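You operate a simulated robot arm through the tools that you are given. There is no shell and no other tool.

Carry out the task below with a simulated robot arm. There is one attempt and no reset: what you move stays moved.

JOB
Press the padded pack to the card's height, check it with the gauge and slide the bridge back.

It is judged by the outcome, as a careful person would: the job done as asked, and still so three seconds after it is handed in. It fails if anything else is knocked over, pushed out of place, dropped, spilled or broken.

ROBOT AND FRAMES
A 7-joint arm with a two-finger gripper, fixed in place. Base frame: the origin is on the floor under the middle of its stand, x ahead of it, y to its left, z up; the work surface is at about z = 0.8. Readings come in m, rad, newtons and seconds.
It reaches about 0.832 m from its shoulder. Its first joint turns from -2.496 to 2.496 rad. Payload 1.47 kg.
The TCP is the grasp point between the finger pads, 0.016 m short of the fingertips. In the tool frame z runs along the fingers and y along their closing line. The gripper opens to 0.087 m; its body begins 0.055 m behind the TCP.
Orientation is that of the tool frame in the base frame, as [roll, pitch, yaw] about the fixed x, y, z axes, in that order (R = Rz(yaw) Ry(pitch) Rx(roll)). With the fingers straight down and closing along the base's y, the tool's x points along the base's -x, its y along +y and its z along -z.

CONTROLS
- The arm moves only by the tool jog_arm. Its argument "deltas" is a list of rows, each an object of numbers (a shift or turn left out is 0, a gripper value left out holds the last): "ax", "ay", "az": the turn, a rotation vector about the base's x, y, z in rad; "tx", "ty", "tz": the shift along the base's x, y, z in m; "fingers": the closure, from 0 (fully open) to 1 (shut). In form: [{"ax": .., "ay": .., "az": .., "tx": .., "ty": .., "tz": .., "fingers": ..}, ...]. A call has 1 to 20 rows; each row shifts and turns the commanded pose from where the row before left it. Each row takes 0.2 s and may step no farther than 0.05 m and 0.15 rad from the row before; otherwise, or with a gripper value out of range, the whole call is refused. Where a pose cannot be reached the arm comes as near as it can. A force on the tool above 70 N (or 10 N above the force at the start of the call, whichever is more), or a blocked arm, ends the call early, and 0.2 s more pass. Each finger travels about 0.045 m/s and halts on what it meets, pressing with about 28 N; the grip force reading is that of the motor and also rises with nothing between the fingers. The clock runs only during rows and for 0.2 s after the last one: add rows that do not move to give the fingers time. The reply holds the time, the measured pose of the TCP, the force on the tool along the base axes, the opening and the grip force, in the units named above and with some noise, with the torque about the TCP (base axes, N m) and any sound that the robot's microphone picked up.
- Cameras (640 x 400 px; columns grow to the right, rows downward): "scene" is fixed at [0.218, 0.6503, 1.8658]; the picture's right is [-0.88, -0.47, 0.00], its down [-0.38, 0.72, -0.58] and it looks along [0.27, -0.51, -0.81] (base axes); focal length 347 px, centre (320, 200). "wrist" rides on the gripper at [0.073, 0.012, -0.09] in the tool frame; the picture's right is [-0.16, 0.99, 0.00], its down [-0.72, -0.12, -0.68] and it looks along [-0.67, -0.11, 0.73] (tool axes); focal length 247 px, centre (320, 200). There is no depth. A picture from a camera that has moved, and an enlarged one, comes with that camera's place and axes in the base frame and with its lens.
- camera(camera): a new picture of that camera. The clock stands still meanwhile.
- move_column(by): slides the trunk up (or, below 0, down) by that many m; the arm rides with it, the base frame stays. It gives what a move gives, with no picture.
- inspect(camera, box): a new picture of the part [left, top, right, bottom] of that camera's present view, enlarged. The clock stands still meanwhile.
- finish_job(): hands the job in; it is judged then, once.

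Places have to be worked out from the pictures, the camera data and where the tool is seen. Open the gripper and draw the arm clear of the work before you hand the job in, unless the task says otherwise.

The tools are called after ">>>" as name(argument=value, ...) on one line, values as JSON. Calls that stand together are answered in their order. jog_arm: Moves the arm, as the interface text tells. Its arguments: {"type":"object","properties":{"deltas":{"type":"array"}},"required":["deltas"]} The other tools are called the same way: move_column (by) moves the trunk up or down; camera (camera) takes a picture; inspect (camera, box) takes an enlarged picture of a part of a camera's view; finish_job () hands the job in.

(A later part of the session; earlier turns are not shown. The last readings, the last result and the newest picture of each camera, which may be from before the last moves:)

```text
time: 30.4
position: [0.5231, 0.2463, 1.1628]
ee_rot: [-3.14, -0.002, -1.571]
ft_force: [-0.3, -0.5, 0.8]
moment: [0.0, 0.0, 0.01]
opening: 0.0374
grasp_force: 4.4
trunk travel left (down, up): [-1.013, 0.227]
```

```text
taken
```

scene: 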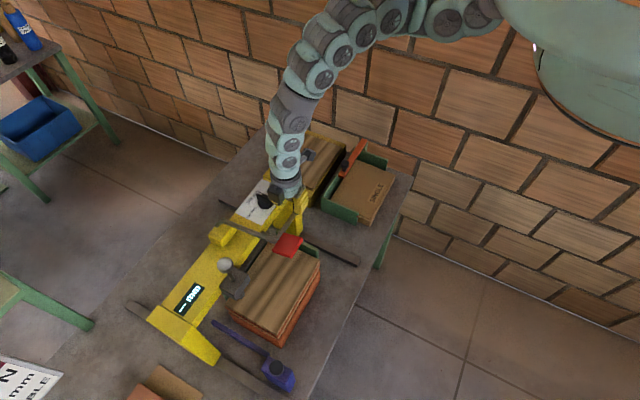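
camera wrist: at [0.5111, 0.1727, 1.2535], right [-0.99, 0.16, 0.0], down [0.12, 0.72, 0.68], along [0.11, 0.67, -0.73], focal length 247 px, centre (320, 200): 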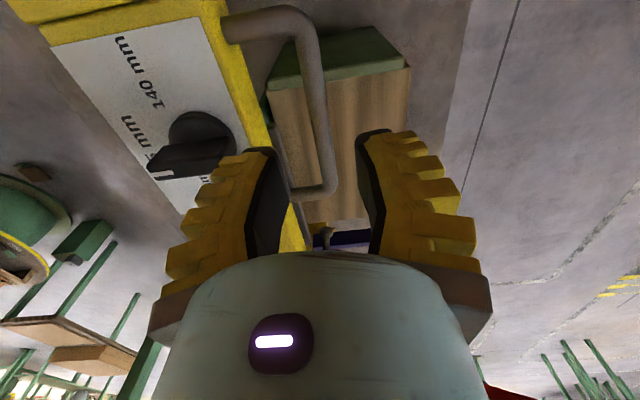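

The bar is now at x≈0.526 (bridge moved ≈0.135 m; about 0.115 m to go). I descend around the bar and regrip.

>>> jog_arm(deltas=[{"tz": -0.025, "tx": 0.002}, {"tz": -0.02}, {"tz": -0.015}, {"tz": -0.015}, {"tz": -0.017}, {}])

>>> inspect(camera="wrist", box=[180, 60, 420, 260])

```text
time: 31.8
position: [0.5233, 0.2472, 1.069]
ee_rot: [3.142, -0.002, -1.571]
ft_force: [-0.4, -0.7, -0.6]
moment: [-0.05, 0.01, 0.04]
opening: 0.0374
grasp_force: 4.4
trunk travel left (down, up): [-1.013, 0.227]
```

```text
2.00 times, centred on (300, 160) of wrist
camera zoom: at [0.5124, 0.1734, 1.1604], right [-0.99, 0.16, 0.0], down [0.12, 0.72, 0.68], along [0.11, 0.67, -0.73], focal length 494 px, centre (360, 280)
```

zoom: 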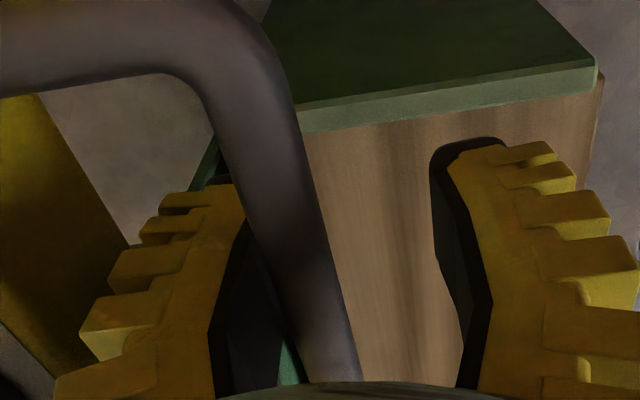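

The bar sits nearer the +x finger but is between the pads. I close on it.

>>> jog_arm(deltas=[{"fingers": 1.0}, {}, {}, {}])

>>> inspect(camera="wrist", box=[180, 60, 420, 260])

```text
time: 32.8
position: [0.524, 0.2464, 1.0684]
ee_rot: [3.141, -0.002, -1.57]
ft_force: [-0.8, -1.5, -4.0]
moment: [-0.01, -0.02, 0.06]
opening: 0.0061
grasp_force: 29.4
trunk travel left (down, up): [-1.013, 0.227]
```

```text
2.00 times, centred on (300, 160) of wrist
camera zoom: at [0.5127, 0.1729, 1.1609], right [-0.99, 0.16, 0.0], down [0.12, 0.73, 0.68], along [0.11, 0.67, -0.73], focal length 494 px, centre (360, 280)
```

zoom: 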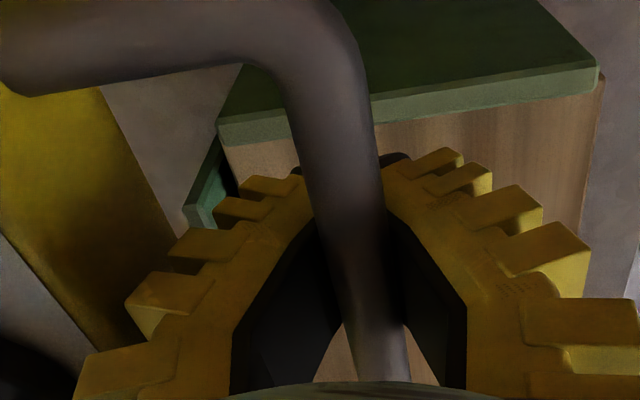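

The bar is centred in the grip. I pull on toward −x in small steps.

>>> jog_arm(deltas=[{"tx": -0.006}, {"tx": -0.01}, {"tx": -0.01}, {"tx": -0.01}, {"tx": -0.01}, {"tx": -0.01}, {"tx": -0.01}, {}])

>>> camera(camera="scene")

>>> camera(camera="wrist")

```text
time: 34.6
position: [0.4571, 0.2461, 1.0697]
ee_rot: [-3.141, 0.0, -1.571]
ft_force: [-1.4, 2.2, -6.1]
moment: [-0.06, 0.0, 0.1]
opening: 0.0057
grasp_force: 29.2
trunk travel left (down, up): [-1.013, 0.227]
```

```text
taken
```

scene: 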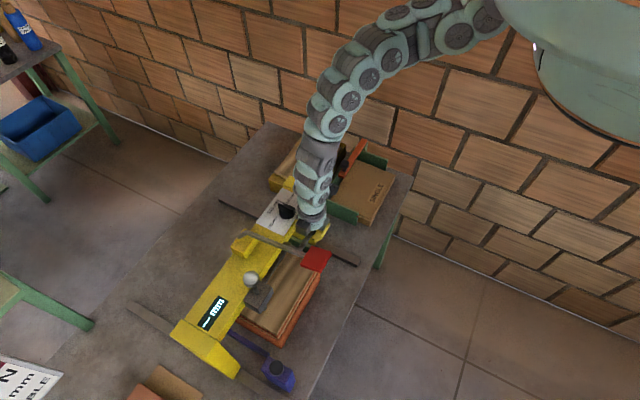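

```text
taken
camera wrist: at [0.4462, 0.1728, 1.161], right [-0.99, 0.16, 0.0], down [0.12, 0.73, 0.68], along [0.11, 0.67, -0.73], focal length 247 px, centre (320, 200)
```

wrist: 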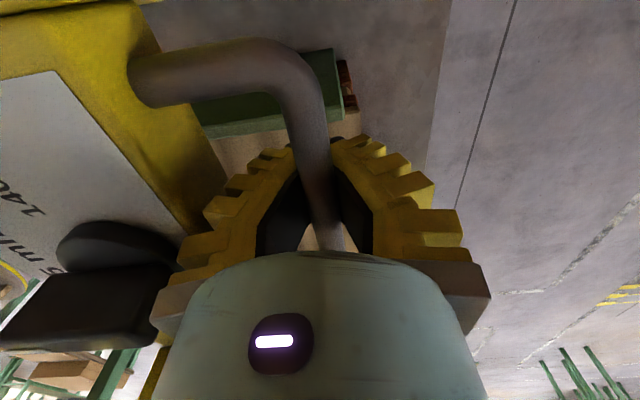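

Bridge moving well. Before continuing I check the clearance between the +y leg and the purple tool.

>>> inspect(camera="scene", box=[150, 280, 330, 400])

>>> inspect(camera="scene", box=[200, 180, 350, 350])

```text
3.33 times, centred on (240, 340) of scene
camera zoom: at [0.218, 0.6503, 1.8658], right [-0.88, -0.47, 0.0], down [-0.38, 0.72, -0.58], along [0.27, -0.51, -0.81], focal length 1156 px, centre (587, -267)
```

zoom: 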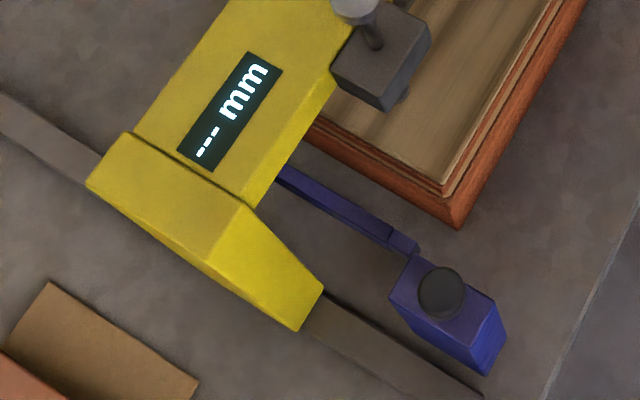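

```text
2.35 times, centred on (275, 265) of scene
camera zoom: at [0.218, 0.6503, 1.8658], right [-0.88, -0.47, 0.0], down [-0.38, 0.72, -0.58], along [0.27, -0.51, -0.81], focal length 816 px, centre (426, 47)
```

zoom: 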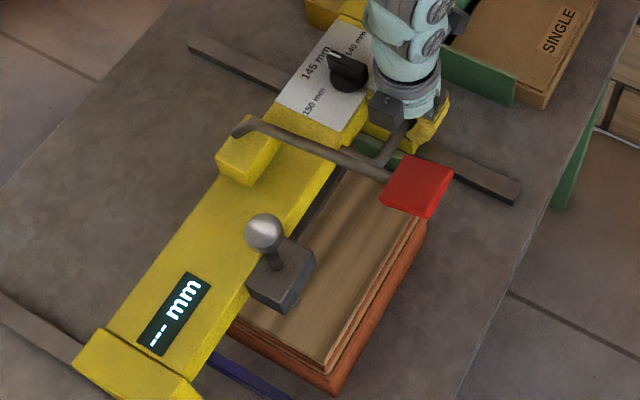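

The leg runs on its rail about 2 cm clear of the purple tool, fine. I pull the remaining ~46 mm to centre the platen over the pack.

>>> jog_arm(deltas=[{"tx": -0.008}, {"tx": -0.01}, {"tx": -0.01}, {"tx": -0.01}, {"tx": -0.008}, {}])

>>> camera(camera="scene")

>>> inspect(camera="scene", box=[200, 200, 350, 370])

```text
time: 36.0
position: [0.4202, 0.2463, 1.0722]
ee_rot: [-3.13, 0.0, -1.576]
ft_force: [45.8, 3.6, -45.9]
moment: [0.28, 0.57, 0.17]
opening: 0.0062
grasp_force: 29.6
trunk travel left (down, up): [-1.013, 0.227]
```

```text
taken
```

scene: 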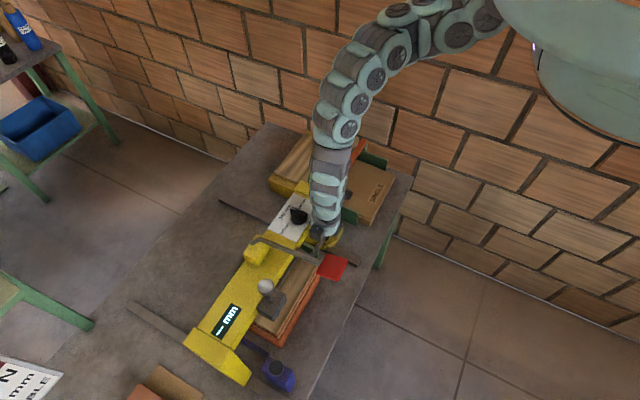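

```text
2.35 times, centred on (275, 285) of scene
camera zoom: at [0.218, 0.6503, 1.8658], right [-0.88, -0.47, 0.0], down [-0.38, 0.72, -0.58], along [0.27, -0.51, -0.81], focal length 816 px, centre (426, 0)
```

zoom: 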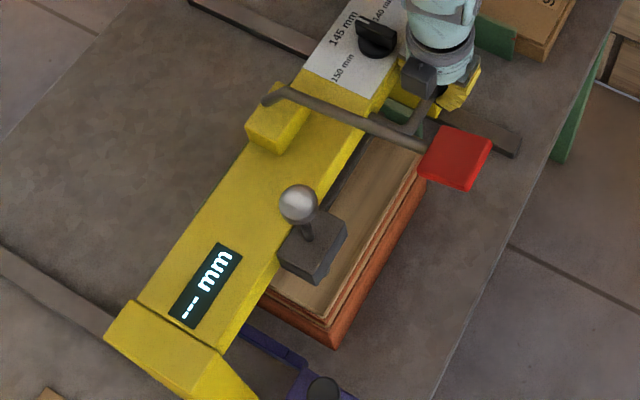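

The force rose to ~46 N along +x at x=0.420: the bridge has met something — likely its end stop. I verify that it's not the purple tool.

>>> inspect(camera="scene", box=[170, 310, 330, 400])

>>> camera(camera="wrist")

```text
4.00 times, centred on (250, 355) of scene
camera zoom: at [0.218, 0.6503, 1.8658], right [-0.88, -0.47, 0.0], down [-0.38, 0.72, -0.58], along [0.27, -0.51, -0.81], focal length 1388 px, centre (600, -420)
```

zoom: 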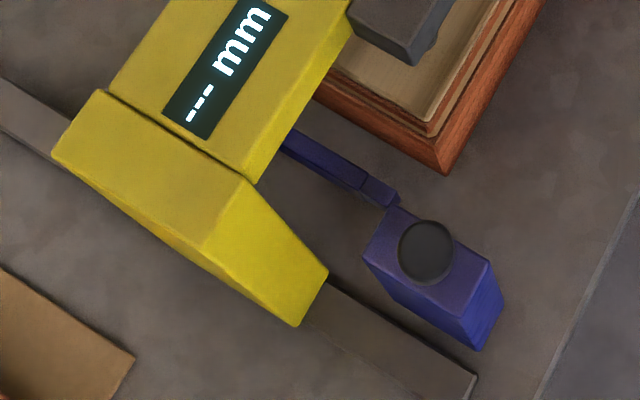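

```text
taken
camera wrist: at [0.4078, 0.1725, 1.1633], right [-0.99, 0.16, -0.01], down [0.11, 0.72, 0.68], along [0.12, 0.67, -0.73], focal length 247 px, centre (320, 200)
```

wrist: 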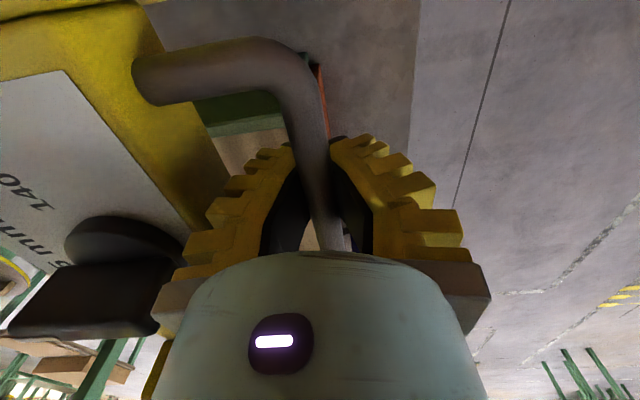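

The purple tool and the pack have not moved (same pixels), so the bridge is at its end stop over the pack. I relax the pull, open the fingers and check.

>>> jog_arm(deltas=[{"tx": 0.005, "tz": -0.004}, {"tx": 0.003}, {"fingers": 0.62}, {}, {}])

>>> inspect(camera="wrist", box=[180, 60, 420, 260])

```text
time: 37.2
position: [0.4201, 0.2466, 1.0657]
ee_rot: [-3.141, -0.002, -1.571]
ft_force: [-4.0, -0.4, 2.7]
moment: [0.0, -0.19, -0.03]
opening: 0.0378
grasp_force: 3.6
trunk travel left (down, up): [-1.013, 0.227]
```

```text
2.00 times, centred on (300, 160) of wrist
camera zoom: at [0.4089, 0.173, 1.1575], right [-0.99, 0.16, 0.0], down [0.12, 0.72, 0.68], along [0.11, 0.67, -0.73], focal length 494 px, centre (360, 280)
```

zoom: 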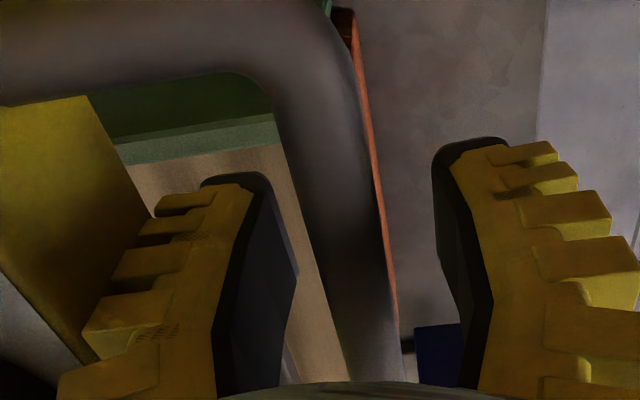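

Bar released. I nudge off the beam, lift with the trunk, then rotate back so the fingers close along y, and move over the knob, now expected at about (0.498, 0.245).

>>> jog_arm(deltas=[{"tx": -0.004}, {}])

>>> move_column(by=0.15)

>>> jog_arm(deltas=[{"az": -0.143}, {"az": -0.143}, {"az": -0.143}, {"az": -0.143}, {"az": -0.143}, {"az": -0.143}, {"az": -0.143}, {"az": -0.143}, {"az": -0.143}, {"az": -0.143}, {"az": -0.141}])

>>> camera(camera="wrist")

>>> camera(camera="scene")

```text
time: 37.8
position: [0.4171, 0.2453, 1.0675]
ee_rot: [-3.14, -0.002, -1.571]
ft_force: [-0.5, -0.7, 0.3]
moment: [0.02, -0.01, 0.02]
opening: 0.0389
grasp_force: 4.5
trunk travel left (down, up): [-1.013, 0.227]
```

```text
time: 39.6
position: [0.4181, 0.2465, 1.2161]
ee_rot: [-3.14, -0.001, -1.571]
ft_force: [0.0, -0.2, -0.7]
moment: [-0.02, 0.02, 0.0]
opening: 0.0392
grasp_force: 3.9
trunk travel left (down, up): [-1.163, 0.077]
```

```text
time: 42.0
position: [0.4175, 0.2457, 1.2165]
ee_rot: [-3.139, 0.0, 3.139]
ft_force: [0.0, 0.6, 0.1]
moment: [-0.04, -0.01, 0.01]
opening: 0.0391
grasp_force: 4.4
trunk travel left (down, up): [-1.163, 0.077]
```

```text
taken
camera wrist: at [0.3449, 0.258, 1.3078], right [0.16, 0.99, 0.0], down [0.72, -0.12, 0.68], along [0.67, -0.11, -0.73], focal length 247 px, centre (320, 200)
```

wrist: 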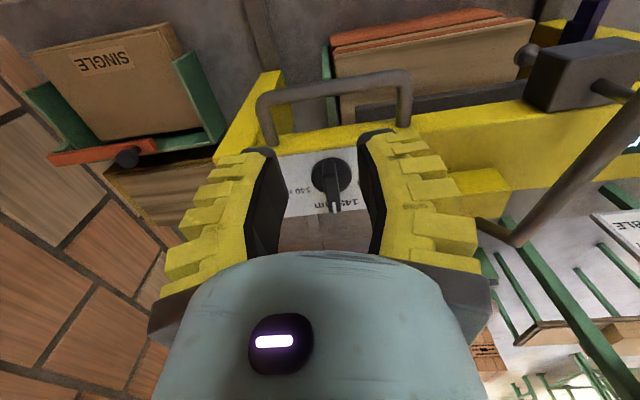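

```text
taken
```

scene: 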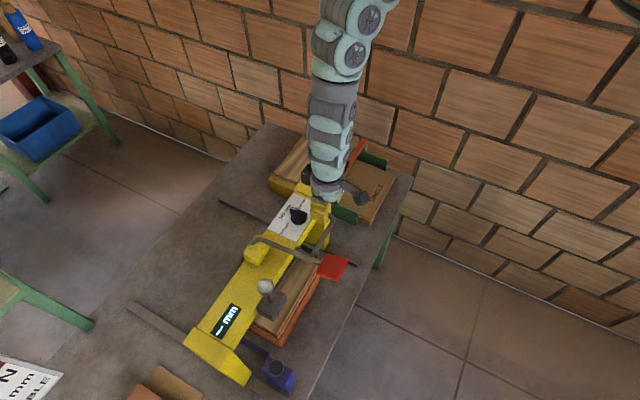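

The knob shows at y≈0.2435, x≈0.50. I move over it at this height and look before descending.

>>> jog_arm(deltas=[{"tx": 0.03}, {"tx": 0.03}, {"tx": 0.024, "ty": -0.002}, {"tz": -0.03}, {"tz": -0.02}])

>>> inspect(camera="wrist", box=[200, 40, 440, 260])

>>> inspect(camera="scene", box=[240, 150, 380, 290])

```text
time: 43.2
position: [0.4995, 0.2412, 1.1806]
ee_rot: [-3.139, 0.0, -3.141]
ft_force: [0.3, 0.1, 0.7]
moment: [-0.03, 0.03, -0.04]
opening: 0.0393
grasp_force: 4.0
out of reach, approached as far as the arm can: row 5
trunk travel left (down, up): [-1.163, 0.077]
```

```text
1.82 times, centred on (320, 150) of wrist
camera zoom: at [0.4265, 0.2531, 1.2709], right [0.16, 0.99, 0.0], down [0.73, -0.11, 0.68], along [0.67, -0.11, -0.73], focal length 449 px, centre (320, 291)
```

zoom: 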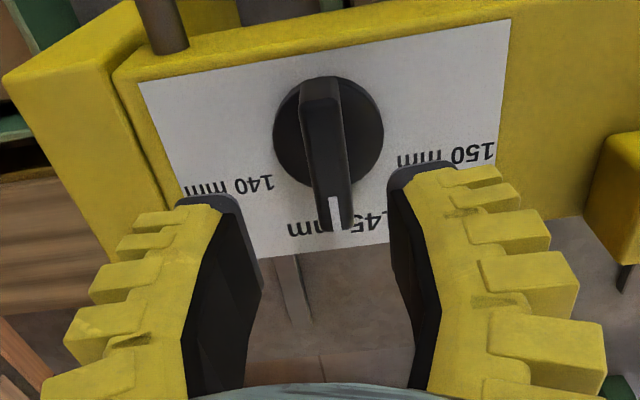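

```text
2.86 times, centred on (310, 220) of scene
camera zoom: at [0.218, 0.6503, 1.8658], right [-0.88, -0.47, 0.0], down [-0.38, 0.72, -0.58], along [0.27, -0.51, -0.81], focal length 991 px, centre (349, 143)
```

zoom: 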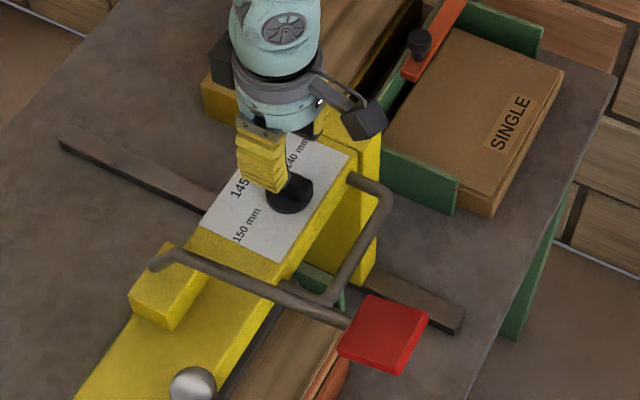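

The TCP is over the knob axis to within ~3 mm (knob slightly to +y). I correct y, narrow the fingers, and ride the trunk down 4 cm, then look.

>>> jog_arm(deltas=[{"ty": 0.003, "fingers": 0.7}, {}])

>>> move_column(by=-0.045)

>>> inspect(camera="wrist", box=[200, 40, 440, 260])

>>> inspect(camera="scene", box=[250, 160, 350, 260])

```text
time: 43.8
position: [0.4999, 0.2442, 1.1812]
ee_rot: [-3.141, 0.001, 3.141]
ft_force: [0.2, -0.1, -0.7]
moment: [-0.03, -0.03, 0.01]
opening: 0.0323
grasp_force: 4.1
trunk travel left (down, up): [-1.163, 0.077]
```

```text
time: 44.6
position: [0.4999, 0.2468, 1.1366]
ee_rot: [-3.14, -0.001, -3.141]
ft_force: [0.5, 0.5, 0.3]
moment: [-0.03, -0.01, 0.01]
opening: 0.0321
grasp_force: 4.4
trunk travel left (down, up): [-1.118, 0.122]
```

```text
1.82 times, centred on (320, 150) of wrist
camera zoom: at [0.4265, 0.2561, 1.2269], right [0.16, 0.99, 0.0], down [0.72, -0.12, 0.68], along [0.67, -0.11, -0.73], focal length 449 px, centre (320, 291)
```

zoom: 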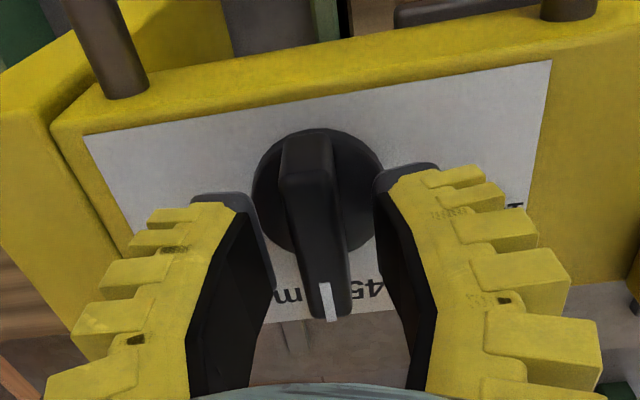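

```text
4.00 times, centred on (300, 210) of scene
camera zoom: at [0.218, 0.6503, 1.8658], right [-0.88, -0.47, 0.0], down [-0.38, 0.72, -0.58], along [0.27, -0.51, -0.81], focal length 1388 px, centre (400, 160)
```

zoom: 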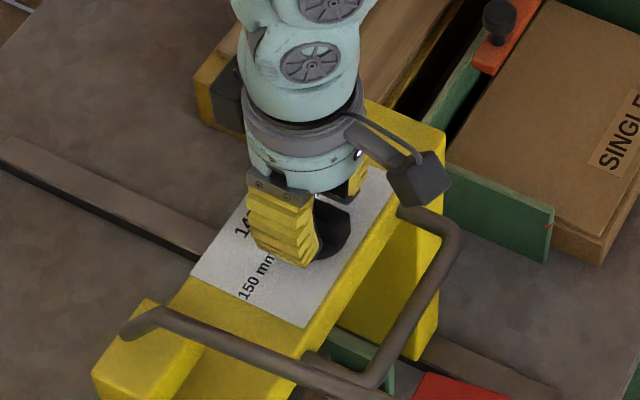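

The ridge lies between the fingers and the TCP is over the axis. I descend gently in small steps watching the force.

>>> jog_arm(deltas=[{"tz": -0.005, "ty": -0.001}, {"tz": -0.005}, {"tz": -0.005}])

>>> inspect(camera="wrist", box=[200, 40, 440, 260])

```text
time: 45.4
position: [0.4967, 0.2438, 1.1338]
ee_rot: [-3.141, -0.002, -3.14]
ft_force: [0.2, 0.2, 0.3]
moment: [-0.02, -0.02, -0.01]
opening: 0.0323
grasp_force: 4.2
out of reach, approached as far as the arm can: row 1, 2, 3
trunk travel left (down, up): [-1.118, 0.122]
```

```text
1.82 times, centred on (320, 150) of wrist
camera zoom: at [0.4238, 0.2537, 1.2248], right [0.16, 0.99, 0.0], down [0.72, -0.12, 0.68], along [0.67, -0.11, -0.73], focal length 449 px, centre (320, 291)
```

zoom: 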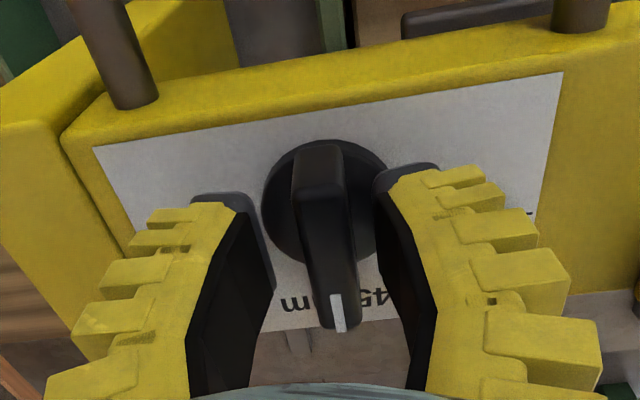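

The arm is at its downward limit for this trunk height. I jog up 6 cm, lower the trunk 6 cm, to regain the same height with room below.

>>> jog_arm(deltas=[{"tz": 0.03}, {"tz": 0.03}, {"tx": 0.003, "ty": 0.001}, {}])

>>> move_column(by=-0.06)

>>> inspect(camera="wrist", box=[200, 40, 440, 260])

```text
time: 46.4
position: [0.4996, 0.2436, 1.1933]
ee_rot: [-3.139, -0.001, -3.142]
ft_force: [0.4, -0.8, -0.5]
moment: [-0.01, 0.0, -0.02]
opening: 0.0323
grasp_force: 4.4
trunk travel left (down, up): [-1.118, 0.122]
```

```text
time: 47.4
position: [0.5001, 0.2436, 1.1323]
ee_rot: [-3.141, 0.0, -3.139]
ft_force: [0.1, -0.5, -1.0]
moment: [-0.01, 0.01, 0.01]
opening: 0.0326
grasp_force: 4.0
trunk travel left (down, up): [-1.058, 0.182]
```

```text
1.82 times, centred on (320, 150) of wrist
camera zoom: at [0.427, 0.2549, 1.2244], right [0.16, 0.99, 0.0], down [0.72, -0.12, 0.68], along [0.67, -0.11, -0.73], focal length 449 px, centre (320, 291)
```

zoom: 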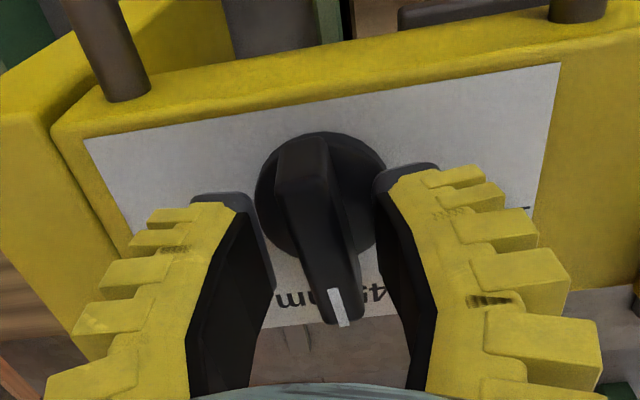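

The pointer has shifted a few degrees toward 150 (a light finger touch), which is harmless as it's the wanted direction. I descend another ~10 mm and close on the ridge.

>>> jog_arm(deltas=[{"tz": -0.004, "tx": -0.001}, {"tz": -0.004}, {}])

>>> inspect(camera="wrist", box=[200, 40, 440, 260])

```text
time: 48.2
position: [0.4979, 0.2427, 1.1254]
ee_rot: [-3.14, 0.0, 3.141]
ft_force: [0.4, 0.0, -0.2]
moment: [0.01, 0.02, 0.01]
opening: 0.0322
grasp_force: 4.5
trunk travel left (down, up): [-1.058, 0.182]
```

```text
1.82 times, centred on (320, 150) of wrist
camera zoom: at [0.4261, 0.2546, 1.2165], right [0.16, 0.99, 0.0], down [0.72, -0.12, 0.68], along [0.67, -0.11, -0.73], focal length 449 px, centre (320, 291)
```

zoom: 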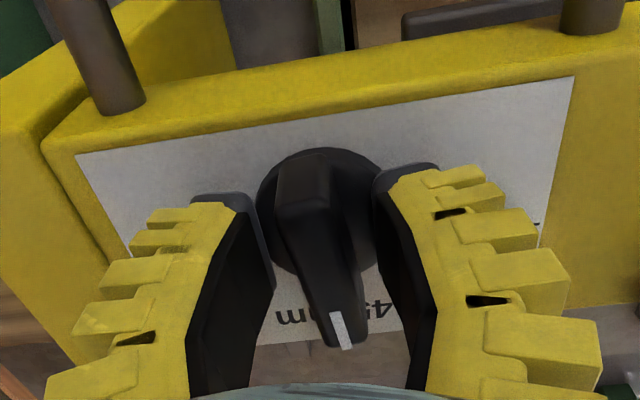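

I close the fingers on the ridge.

>>> jog_arm(deltas=[{"fingers": 1.0}, {}, {}, {}])

>>> inspect(camera="wrist", box=[200, 40, 440, 260])

```text
time: 49.2
position: [0.499, 0.2439, 1.1269]
ee_rot: [3.14, 0.0, -3.141]
ft_force: [-3.0, 4.1, 11.7]
moment: [0.04, 0.08, 0.0]
opening: 0.008
grasp_force: 29.9
trunk travel left (down, up): [-1.058, 0.182]
```

```text
1.82 times, centred on (320, 150) of wrist
camera zoom: at [0.4266, 0.2558, 1.2174], right [0.16, 0.99, 0.0], down [0.72, -0.12, 0.68], along [0.67, -0.11, -0.73], focal length 449 px, centre (320, 291)
```

zoom: 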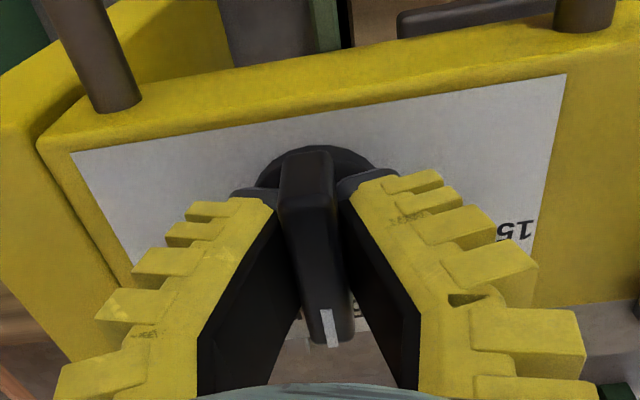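

Gripped on the ridge. I turn counter-clockwise toward 150 in small steps and check.

>>> jog_arm(deltas=[{"az": 0.1}, {"az": 0.1}, {"az": 0.1}, {"az": 0.1}, {"az": 0.1}, {}])

>>> camera(camera="wrist")

>>> inspect(camera="scene", box=[250, 160, 350, 260])

```text
time: 50.6
position: [0.5005, 0.2446, 1.1271]
ee_rot: [-3.14, 0.003, -2.639]
ft_force: [-0.8, 3.6, 11.6]
moment: [0.11, -0.05, -0.02]
opening: 0.0083
grasp_force: 29.8
trunk travel left (down, up): [-1.058, 0.182]
```

```text
taken
camera wrist: at [0.4301, 0.2193, 1.2172], right [-0.34, 0.94, 0.0], down [0.69, 0.25, 0.68], along [0.64, 0.23, -0.73], focal length 247 px, centre (320, 200)
```

wrist: 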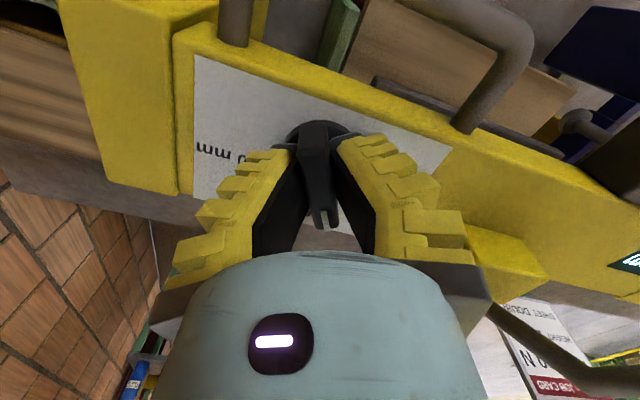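

```text
4.00 times, centred on (300, 210) of scene
camera zoom: at [0.218, 0.6503, 1.8658], right [-0.88, -0.47, 0.0], down [-0.38, 0.72, -0.58], along [0.27, -0.51, -0.81], focal length 1388 px, centre (400, 160)
```

zoom: 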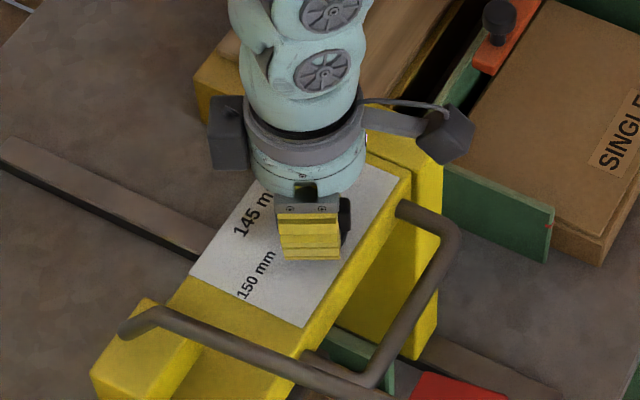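

The knob is turning with the hand. I continue to a total of about 60°.

>>> jog_arm(deltas=[{"az": 0.1}, {"az": 0.1}, {"az": 0.1}, {"az": 0.1}, {"az": 0.1}, {"az": 0.05}, {}])

>>> camera(camera="wrist")

>>> inspect(camera="scene", box=[250, 160, 350, 260])

```text
time: 52.2
position: [0.4985, 0.2446, 1.1276]
ee_rot: [-3.139, -0.001, -2.09]
ft_force: [-0.5, 3.6, 13.3]
moment: [0.06, 0.02, -0.79]
opening: 0.0135
grasp_force: 29.9
trunk travel left (down, up): [-1.058, 0.182]
```

```text
taken
camera wrist: at [0.4526, 0.186, 1.217], right [-0.78, 0.63, 0.0], down [0.46, 0.57, 0.68], along [0.43, 0.53, -0.73], focal length 247 px, centre (320, 200)
```

wrist: 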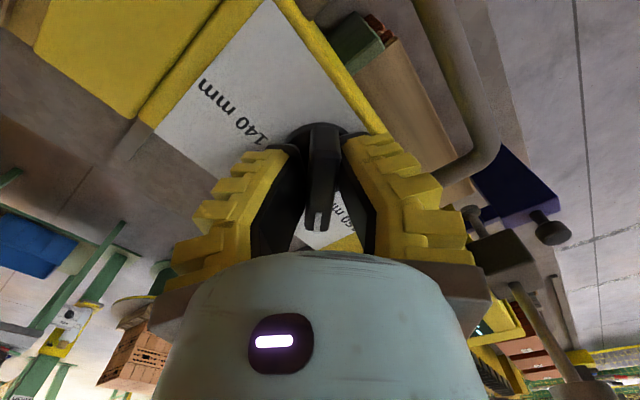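

```text
4.00 times, centred on (300, 210) of scene
camera zoom: at [0.218, 0.6503, 1.8658], right [-0.88, -0.47, 0.0], down [-0.38, 0.72, -0.58], along [0.27, -0.51, -0.81], focal length 1388 px, centre (400, 160)
```

zoom: 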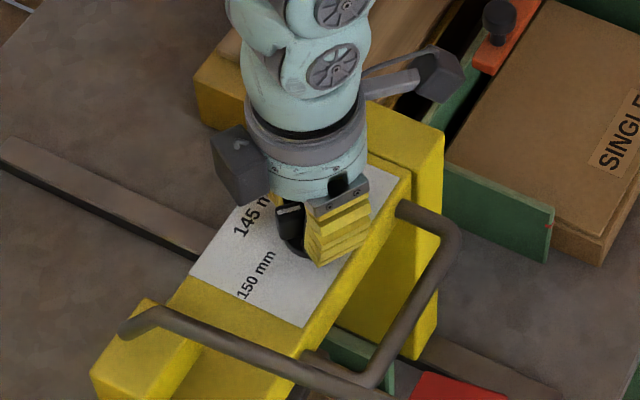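

Torque jumped to −0.79 N·m and the grip spread, so the knob has reached its end stop on the 150 side. I release, lift, and check the pointer.

>>> jog_arm(deltas=[{"az": -0.05}, {"fingers": 0.66}, {}, {}, {"tz": 0.02}, {"tz": 0.03}, {"tz": 0.03}])

>>> camera(camera="wrist")

>>> inspect(camera="scene", box=[250, 160, 350, 260])

```text
time: 53.8
position: [0.4986, 0.2441, 1.205]
ee_rot: [-3.139, -0.001, -2.142]
ft_force: [-0.7, -0.3, -0.7]
moment: [0.04, 0.04, 0.03]
opening: 0.0357
grasp_force: 4.0
trunk travel left (down, up): [-1.058, 0.182]
```

```text
taken
camera wrist: at [0.4494, 0.1879, 1.2964], right [-0.75, 0.67, 0.0], down [0.49, 0.55, 0.68], along [0.45, 0.5, -0.73], focal length 247 px, centre (320, 200)
```

wrist: 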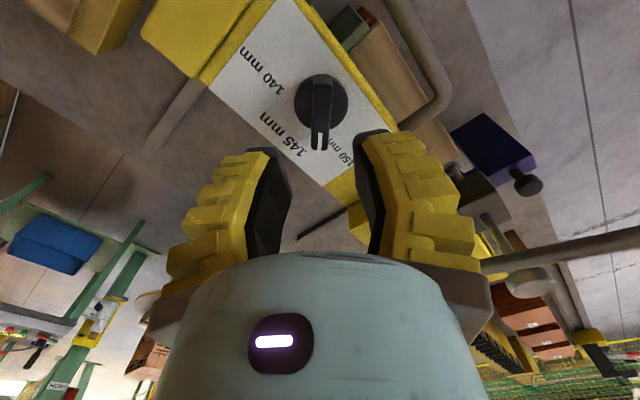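

```text
4.00 times, centred on (300, 210) of scene
camera zoom: at [0.218, 0.6503, 1.8658], right [-0.88, -0.47, 0.0], down [-0.38, 0.72, -0.58], along [0.27, -0.51, -0.81], focal length 1388 px, centre (400, 160)
```

zoom: 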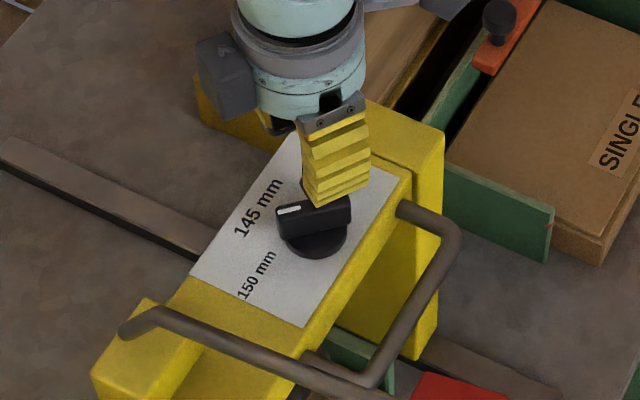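

>>> inspect(camera="wrist", box=[220, 40, 400, 200])

```text
2.50 times, centred on (310, 120) of wrist
camera zoom: at [0.4494, 0.1879, 1.2964], right [-0.75, 0.67, 0.0], down [0.49, 0.55, 0.68], along [0.45, 0.5, -0.73], focal length 617 px, centre (345, 400)
```

zoom: 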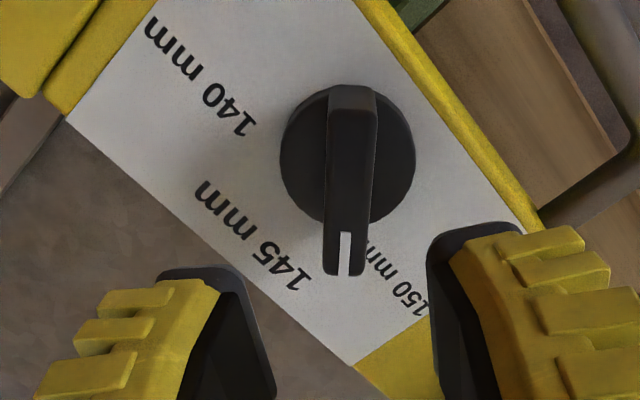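

The pointer now sits at about 45° on the 150 side, at its hard stop — the 150 position (three positions −45/0/+45 for 140/145/150). Next the press lever: I raise the trunk 0.1 m, close the fingers, and move back above the paddle to look at it.

>>> move_column(by=0.1)

>>> jog_arm(deltas=[{"tx": -0.03, "fingers": 1.0, "az": -0.1}, {"tx": -0.03, "az": -0.15}, {"tx": -0.03, "az": -0.15}, {"tx": -0.03, "az": -0.15}, {"tx": -0.03, "az": -0.15}, {"az": -0.15}, {"az": -0.15}])

>>> camera(camera="wrist")

>>> camera(camera="scene")

```text
time: 55.2
position: [0.5, 0.2429, 1.3046]
ee_rot: [-3.141, -0.004, -2.141]
ft_force: [0.8, -0.2, -0.1]
moment: [-0.01, -0.02, 0.01]
opening: 0.0357
grasp_force: 4.5
trunk travel left (down, up): [-1.158, 0.082]
```

```text
time: 56.8
position: [0.3723, 0.2796, 1.2682]
ee_rot: [-3.141, -0.002, 3.141]
ft_force: [-0.5, 0.9, 0.0]
moment: [0.0, 0.01, 0.01]
opening: 0.0
grasp_force: 28.0
out of reach, approached as far as the arm can: row 1, 2, 3, 4, 5
trunk travel left (down, up): [-1.158, 0.082]
```

```text
taken
camera wrist: at [0.2993, 0.2904, 1.3592], right [0.16, 0.99, 0.0], down [0.72, -0.12, 0.68], along [0.67, -0.11, -0.73], focal length 247 px, centre (320, 200)
```

wrist: 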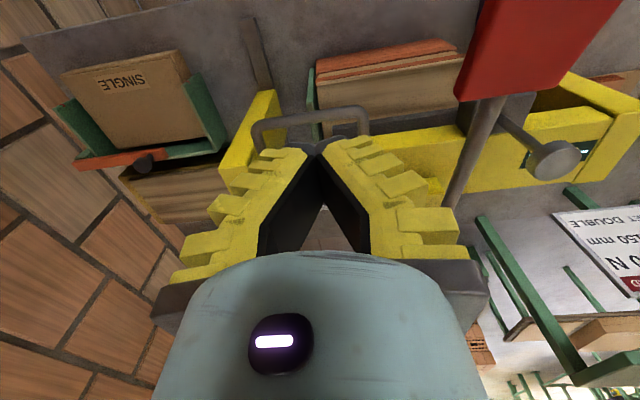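

```text
taken
```

scene: 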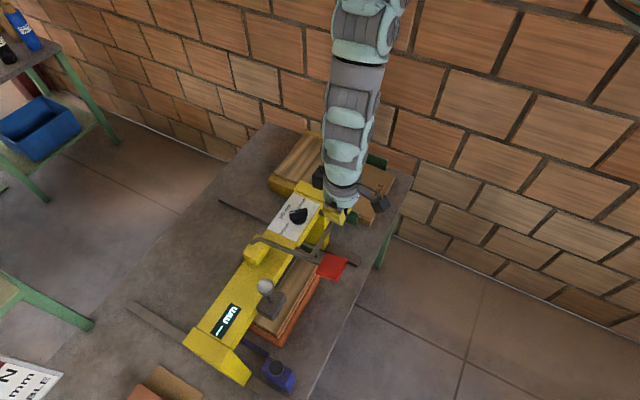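

The paddle appears centred near (0.335, 0.38) at about z 1.22–1.235. I raise the trunk 7 cm for better close-in reach, then move above the paddle.

>>> move_column(by=0.07)

>>> jog_arm(deltas=[{"ty": 0.03}, {"ty": 0.03, "tx": -0.01}, {"ty": 0.03, "tx": -0.015}, {"ty": 0.01, "tx": -0.012}, {}])

>>> camera(camera="wrist")

>>> camera(camera="scene")

```text
time: 57.8
position: [0.3716, 0.2789, 1.3376]
ee_rot: [-3.141, -0.001, -3.141]
ft_force: [0.3, 0.7, -0.2]
moment: [-0.01, 0.01, -0.03]
opening: 0.0001
grasp_force: 28.0
trunk travel left (down, up): [-1.228, 0.012]
```

```text
time: 59.0
position: [0.3335, 0.3782, 1.3379]
ee_rot: [-3.14, 0.001, -3.14]
ft_force: [-0.4, 0.7, 0.1]
moment: [0.0, -0.02, -0.03]
opening: 0.0003
grasp_force: 27.7
trunk travel left (down, up): [-1.228, 0.012]
```

```text
taken
camera wrist: at [0.2621, 0.3897, 1.4292], right [0.16, 0.99, 0.0], down [0.72, -0.11, 0.68], along [0.67, -0.11, -0.73], focal length 247 px, centre (320, 200)
```

wrist: 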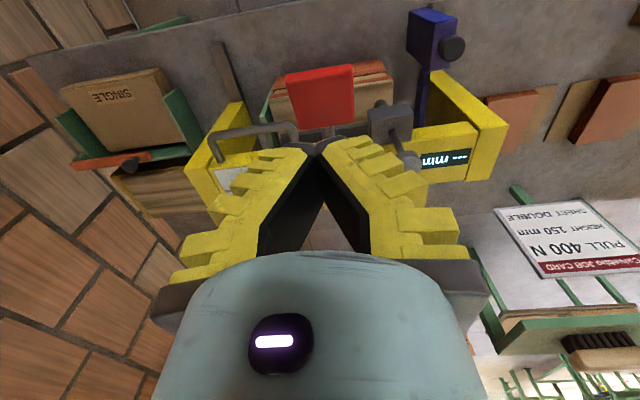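

```text
taken
```

scene: 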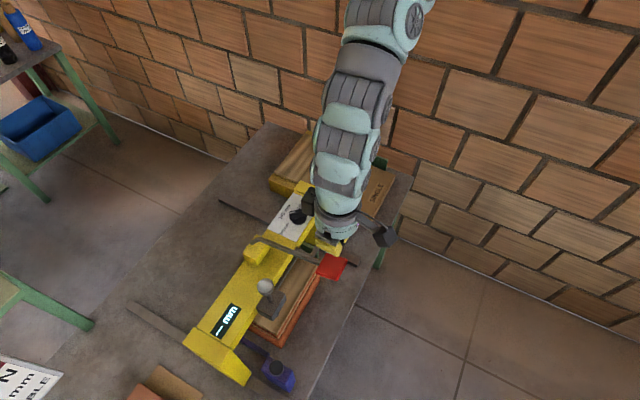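

The TCP is right above the paddle centre. I descend: first 7 cm, then small steps to find contact.

>>> jog_arm(deltas=[{"tz": -0.025}, {"tz": -0.025}, {"tz": -0.02}, {}])

>>> jog_arm(deltas=[{"tz": -0.006}, {"tz": -0.006}, {"tz": -0.006}, {"tz": -0.006}, {}])

>>> inspect(camera="scene", box=[230, 190, 400, 340])

```text
time: 60.0
position: [0.3348, 0.38, 1.2899]
ee_rot: [-3.14, -0.002, 3.141]
ft_force: [0.3, -0.3, 0.0]
moment: [-0.01, -0.02, -0.01]
opening: 0.0003
grasp_force: 28.1
out of reach, approached as far as the arm can: row 3
trunk travel left (down, up): [-1.228, 0.012]
```

```text
time: 61.2
position: [0.3326, 0.3734, 1.277]
ee_rot: [-3.139, -0.001, -3.141]
ft_force: [0.2, -0.7, -0.8]
moment: [0.03, -0.01, -0.01]
opening: 0.0001
grasp_force: 28.0
out of reach, approached as far as the arm can: row 2, 3, 4
trunk travel left (down, up): [-1.228, 0.012]
```

```text
2.67 times, centred on (315, 265) of scene
camera zoom: at [0.218, 0.6503, 1.8658], right [-0.88, -0.47, 0.0], down [-0.38, 0.72, -0.58], along [0.27, -0.51, -0.81], focal length 925 px, centre (333, 27)
```

zoom: 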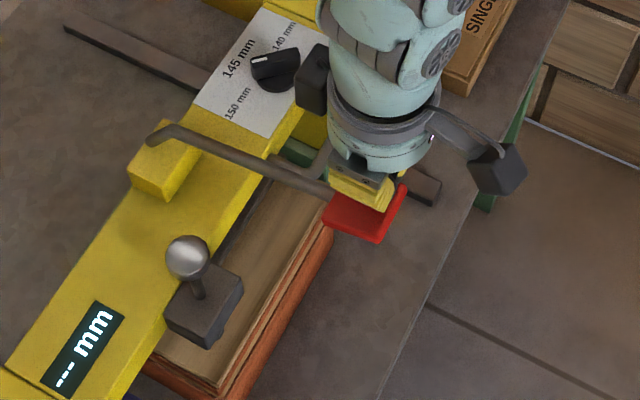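

The arm's downward limit again; the paddle is not yet touched. I swap height between arm and trunk twice (jog up, trunk down) to get a posture with ~0.2 m of downward stroke.

>>> jog_arm(deltas=[{"tz": 0.03, "ty": 0.003}, {"tz": 0.03, "ty": 0.003}, {"tz": 0.03}, {"tz": 0.01}])

>>> move_column(by=-0.1)

>>> jog_arm(deltas=[{"tz": 0.03}, {"tz": 0.03}, {"tz": 0.03}, {}])

```text
time: 62.2
position: [0.334, 0.3795, 1.3774]
ee_rot: [-3.141, -0.003, -3.141]
ft_force: [-0.6, 0.7, -0.3]
moment: [0.03, 0.01, -0.01]
opening: 0.0
grasp_force: 28.5
trunk travel left (down, up): [-1.228, 0.012]
```

```text
time: 63.6
position: [0.3334, 0.379, 1.2773]
ee_rot: [-3.141, 0.0, 3.14]
ft_force: [0.3, -0.9, -0.1]
moment: [0.01, -0.03, -0.03]
opening: 0.0
grasp_force: 28.2
trunk travel left (down, up): [-1.128, 0.112]
```

```text
time: 64.6
position: [0.3345, 0.3788, 1.3673]
ee_rot: [-3.14, -0.001, -3.141]
ft_force: [-0.4, 0.6, -0.2]
moment: [-0.04, 0.0, -0.02]
opening: 0.0
grasp_force: 28.3
trunk travel left (down, up): [-1.128, 0.112]
```

>>> move_column(by=-0.1)

>>> jog_arm(deltas=[{"tz": 0.02}, {"tz": 0.02}, {}])

```text
time: 65.9
position: [0.3348, 0.3785, 1.267]
ee_rot: [-3.141, 0.0, 3.141]
ft_force: [-1.1, -0.7, 0.6]
moment: [0.01, 0.02, 0.01]
opening: 0.0
grasp_force: 28.7
trunk travel left (down, up): [-1.028, 0.212]
```

```text
time: 66.7
position: [0.3336, 0.3793, 1.3075]
ee_rot: [-3.138, -0.001, -3.142]
ft_force: [-0.1, 0.2, 0.2]
moment: [0.0, 0.01, -0.03]
opening: 0.0
grasp_force: 27.8
trunk travel left (down, up): [-1.028, 0.212]
```

Posture still fine. I lower the trunk another 4 cm, then approach the paddle in small jog steps.

>>> move_column(by=-0.04)

>>> jog_arm(deltas=[{"tz": -0.007}, {"tz": -0.007}, {"tz": -0.006}, {"tz": -0.005}, {}])

>>> inspect(camera="scene", box=[230, 190, 400, 340])

>>> camera(camera="wrist")

```text
time: 67.5
position: [0.3338, 0.3787, 1.2684]
ee_rot: [-3.14, 0.0, -3.141]
ft_force: [0.2, 0.0, 0.0]
moment: [0.02, 0.02, 0.01]
opening: 0.0
grasp_force: 28.1
trunk travel left (down, up): [-0.988, 0.252]
```

```text
time: 68.7
position: [0.3338, 0.3789, 1.2424]
ee_rot: [-3.139, -0.001, 3.141]
ft_force: [0.9, -1.2, 0.7]
moment: [0.03, 0.04, -0.01]
opening: 0.0059
grasp_force: 28.0
trunk travel left (down, up): [-0.988, 0.252]
```

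```text
2.67 times, centred on (315, 265) of scene
camera zoom: at [0.218, 0.6503, 1.8658], right [-0.88, -0.47, 0.0], down [-0.38, 0.72, -0.58], along [0.27, -0.51, -0.81], focal length 925 px, centre (333, 27)
```

zoom: 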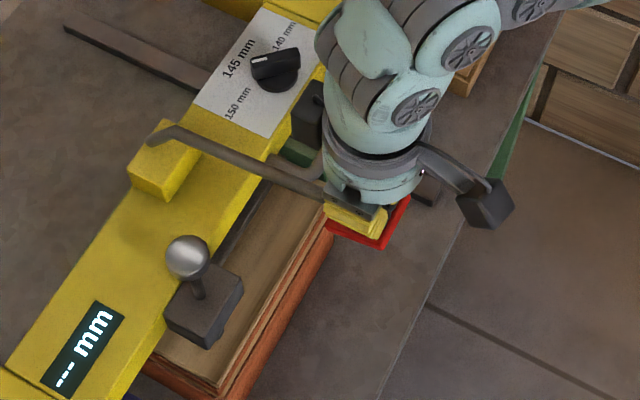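

```text
taken
camera wrist: at [0.2607, 0.3902, 1.3337], right [0.16, 0.99, 0.0], down [0.72, -0.11, 0.68], along [0.67, -0.11, -0.73], focal length 247 px, centre (320, 200)
```

wrist: 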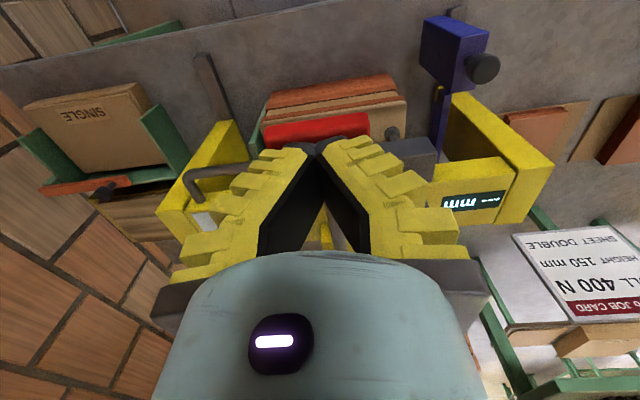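

Fingertips have just touched the paddle (top ≈ z 1.226). I press down in small steps following the lever's arc slightly toward −x.

>>> jog_arm(deltas=[{"tz": -0.008, "tx": -0.003}, {"tz": -0.008, "tx": -0.003}, {"tz": -0.008, "tx": -0.003}, {}])

>>> inspect(camera="scene", box=[230, 190, 400, 340])

```text
time: 69.7
position: [0.3252, 0.3789, 1.2189]
ee_rot: [-3.139, -0.003, -3.14]
ft_force: [1.4, -0.8, 1.3]
moment: [-0.01, -0.05, 0.01]
opening: 0.0
grasp_force: 28.2
trunk travel left (down, up): [-0.988, 0.252]
```

```text
2.67 times, centred on (315, 265) of scene
camera zoom: at [0.218, 0.6503, 1.8658], right [-0.88, -0.47, 0.0], down [-0.38, 0.72, -0.58], along [0.27, -0.51, -0.81], focal length 925 px, centre (333, 27)
```

zoom: 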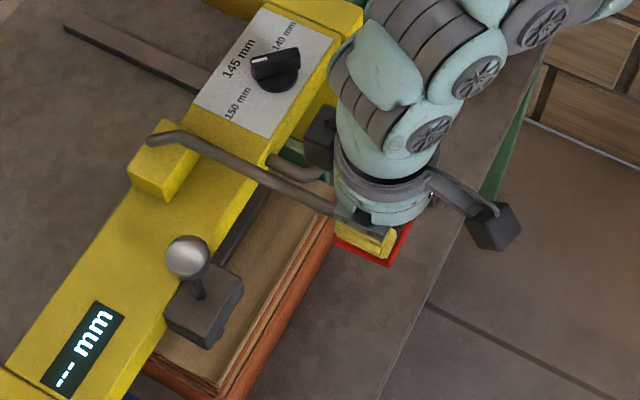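

The lever is moving down easily (~1 N). I continue in steps.

>>> jog_arm(deltas=[{"tz": -0.01, "tx": -0.003}, {"tz": -0.01, "tx": -0.003}, {"tz": -0.01, "tx": -0.003}, {"tz": -0.01, "tx": -0.002}, {}])

>>> inspect(camera="scene", box=[230, 190, 400, 340])

>>> camera(camera="wrist")

```text
time: 70.9
position: [0.3144, 0.3795, 1.178]
ee_rot: [-3.141, 0.001, 3.141]
ft_force: [2.5, 1.2, 2.2]
moment: [0.03, -0.04, -0.05]
opening: 0.006
grasp_force: 27.6
trunk travel left (down, up): [-0.988, 0.252]
```

```text
2.67 times, centred on (315, 265) of scene
camera zoom: at [0.218, 0.6503, 1.8658], right [-0.88, -0.47, 0.0], down [-0.38, 0.72, -0.58], along [0.27, -0.51, -0.81], focal length 925 px, centre (333, 27)
```

zoom: 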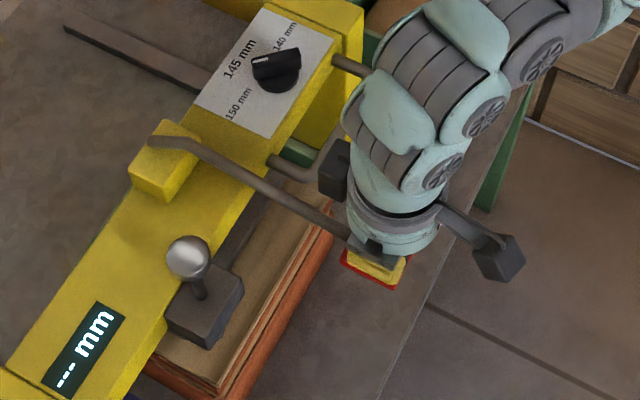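

```text
taken
camera wrist: at [0.2413, 0.3908, 1.2696], right [0.16, 0.99, 0.0], down [0.72, -0.12, 0.68], along [0.67, -0.11, -0.73], focal length 247 px, centre (320, 200)
```

wrist: 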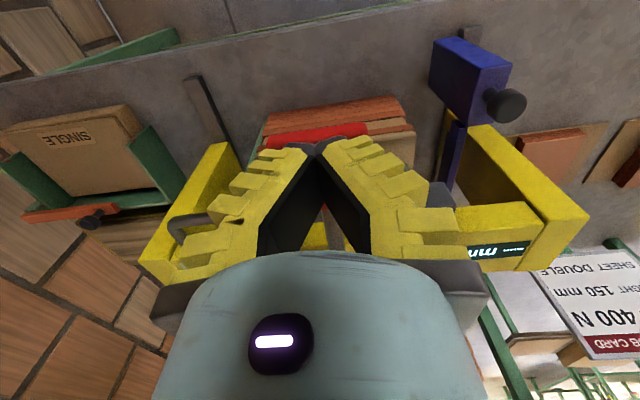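

Lever following. I keep pressing down.

>>> jog_arm(deltas=[{"tz": -0.01, "tx": -0.002}, {"tz": -0.01, "tx": -0.001}, {"tz": -0.01, "tx": -0.001}, {"tz": -0.01, "tx": 0.0}, {}])

>>> inspect(camera="scene", box=[230, 190, 400, 340])

```text
time: 72.1
position: [0.3098, 0.3797, 1.1389]
ee_rot: [-3.141, -0.002, 3.14]
ft_force: [2.6, -0.8, 10.3]
moment: [0.01, -0.15, 0.05]
opening: 0.0063
grasp_force: 28.4
trunk travel left (down, up): [-0.988, 0.252]
```

```text
2.67 times, centred on (315, 265) of scene
camera zoom: at [0.218, 0.6503, 1.8658], right [-0.88, -0.47, 0.0], down [-0.38, 0.72, -0.58], along [0.27, -0.51, -0.81], focal length 925 px, centre (333, 27)
```

zoom: 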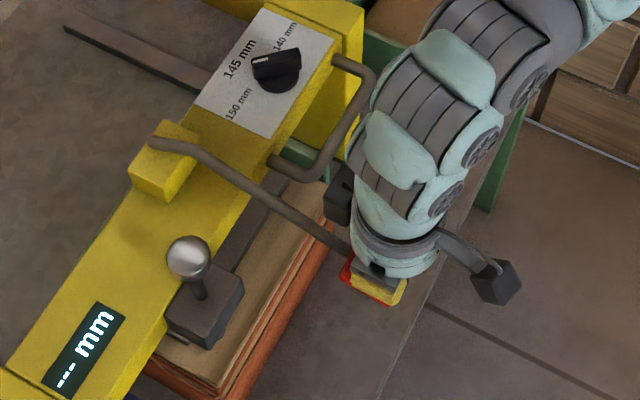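

Force is building to 10 N, so the platen is now compressing the pack. I continue in finer steps.

>>> jog_arm(deltas=[{"tz": -0.006, "tx": 0.002}, {"tz": -0.006, "tx": 0.002}, {"tz": -0.006, "tx": 0.002}, {}])

>>> inspect(camera="scene", box=[230, 190, 400, 340])

```text
time: 73.1
position: [0.3137, 0.3803, 1.1224]
ee_rot: [-3.14, -0.003, -3.141]
ft_force: [-13.5, -13.1, 38.4]
moment: [-0.11, -0.34, -0.07]
opening: 0.0062
grasp_force: 27.6
trunk travel left (down, up): [-0.988, 0.252]
```

```text
2.67 times, centred on (315, 265) of scene
camera zoom: at [0.218, 0.6503, 1.8658], right [-0.88, -0.47, 0.0], down [-0.38, 0.72, -0.58], along [0.27, -0.51, -0.81], focal length 925 px, centre (333, 27)
```

zoom: 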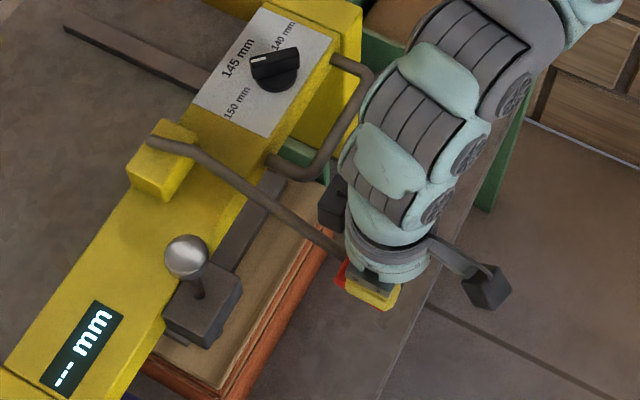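

38 N now. I press a few millimetres more to find whether it reaches the height stop, watching for a steep rise.

>>> jog_arm(deltas=[{"tz": -0.003}, {"tz": -0.003}, {}])

```text
time: 73.6
position: [0.3159, 0.3792, 1.121]
ee_rot: [-3.138, -0.002, -3.141]
ft_force: [-5.8, -21.8, 48.1]
moment: [-0.08, -0.53, -0.29]
opening: 0.0061
grasp_force: 28.6
trunk travel left (down, up): [-0.988, 0.252]
stopped in row 2: the force on the tool passed its limit at 77 N (the readings are from after the stop); the commanded pose is now the measured one
```

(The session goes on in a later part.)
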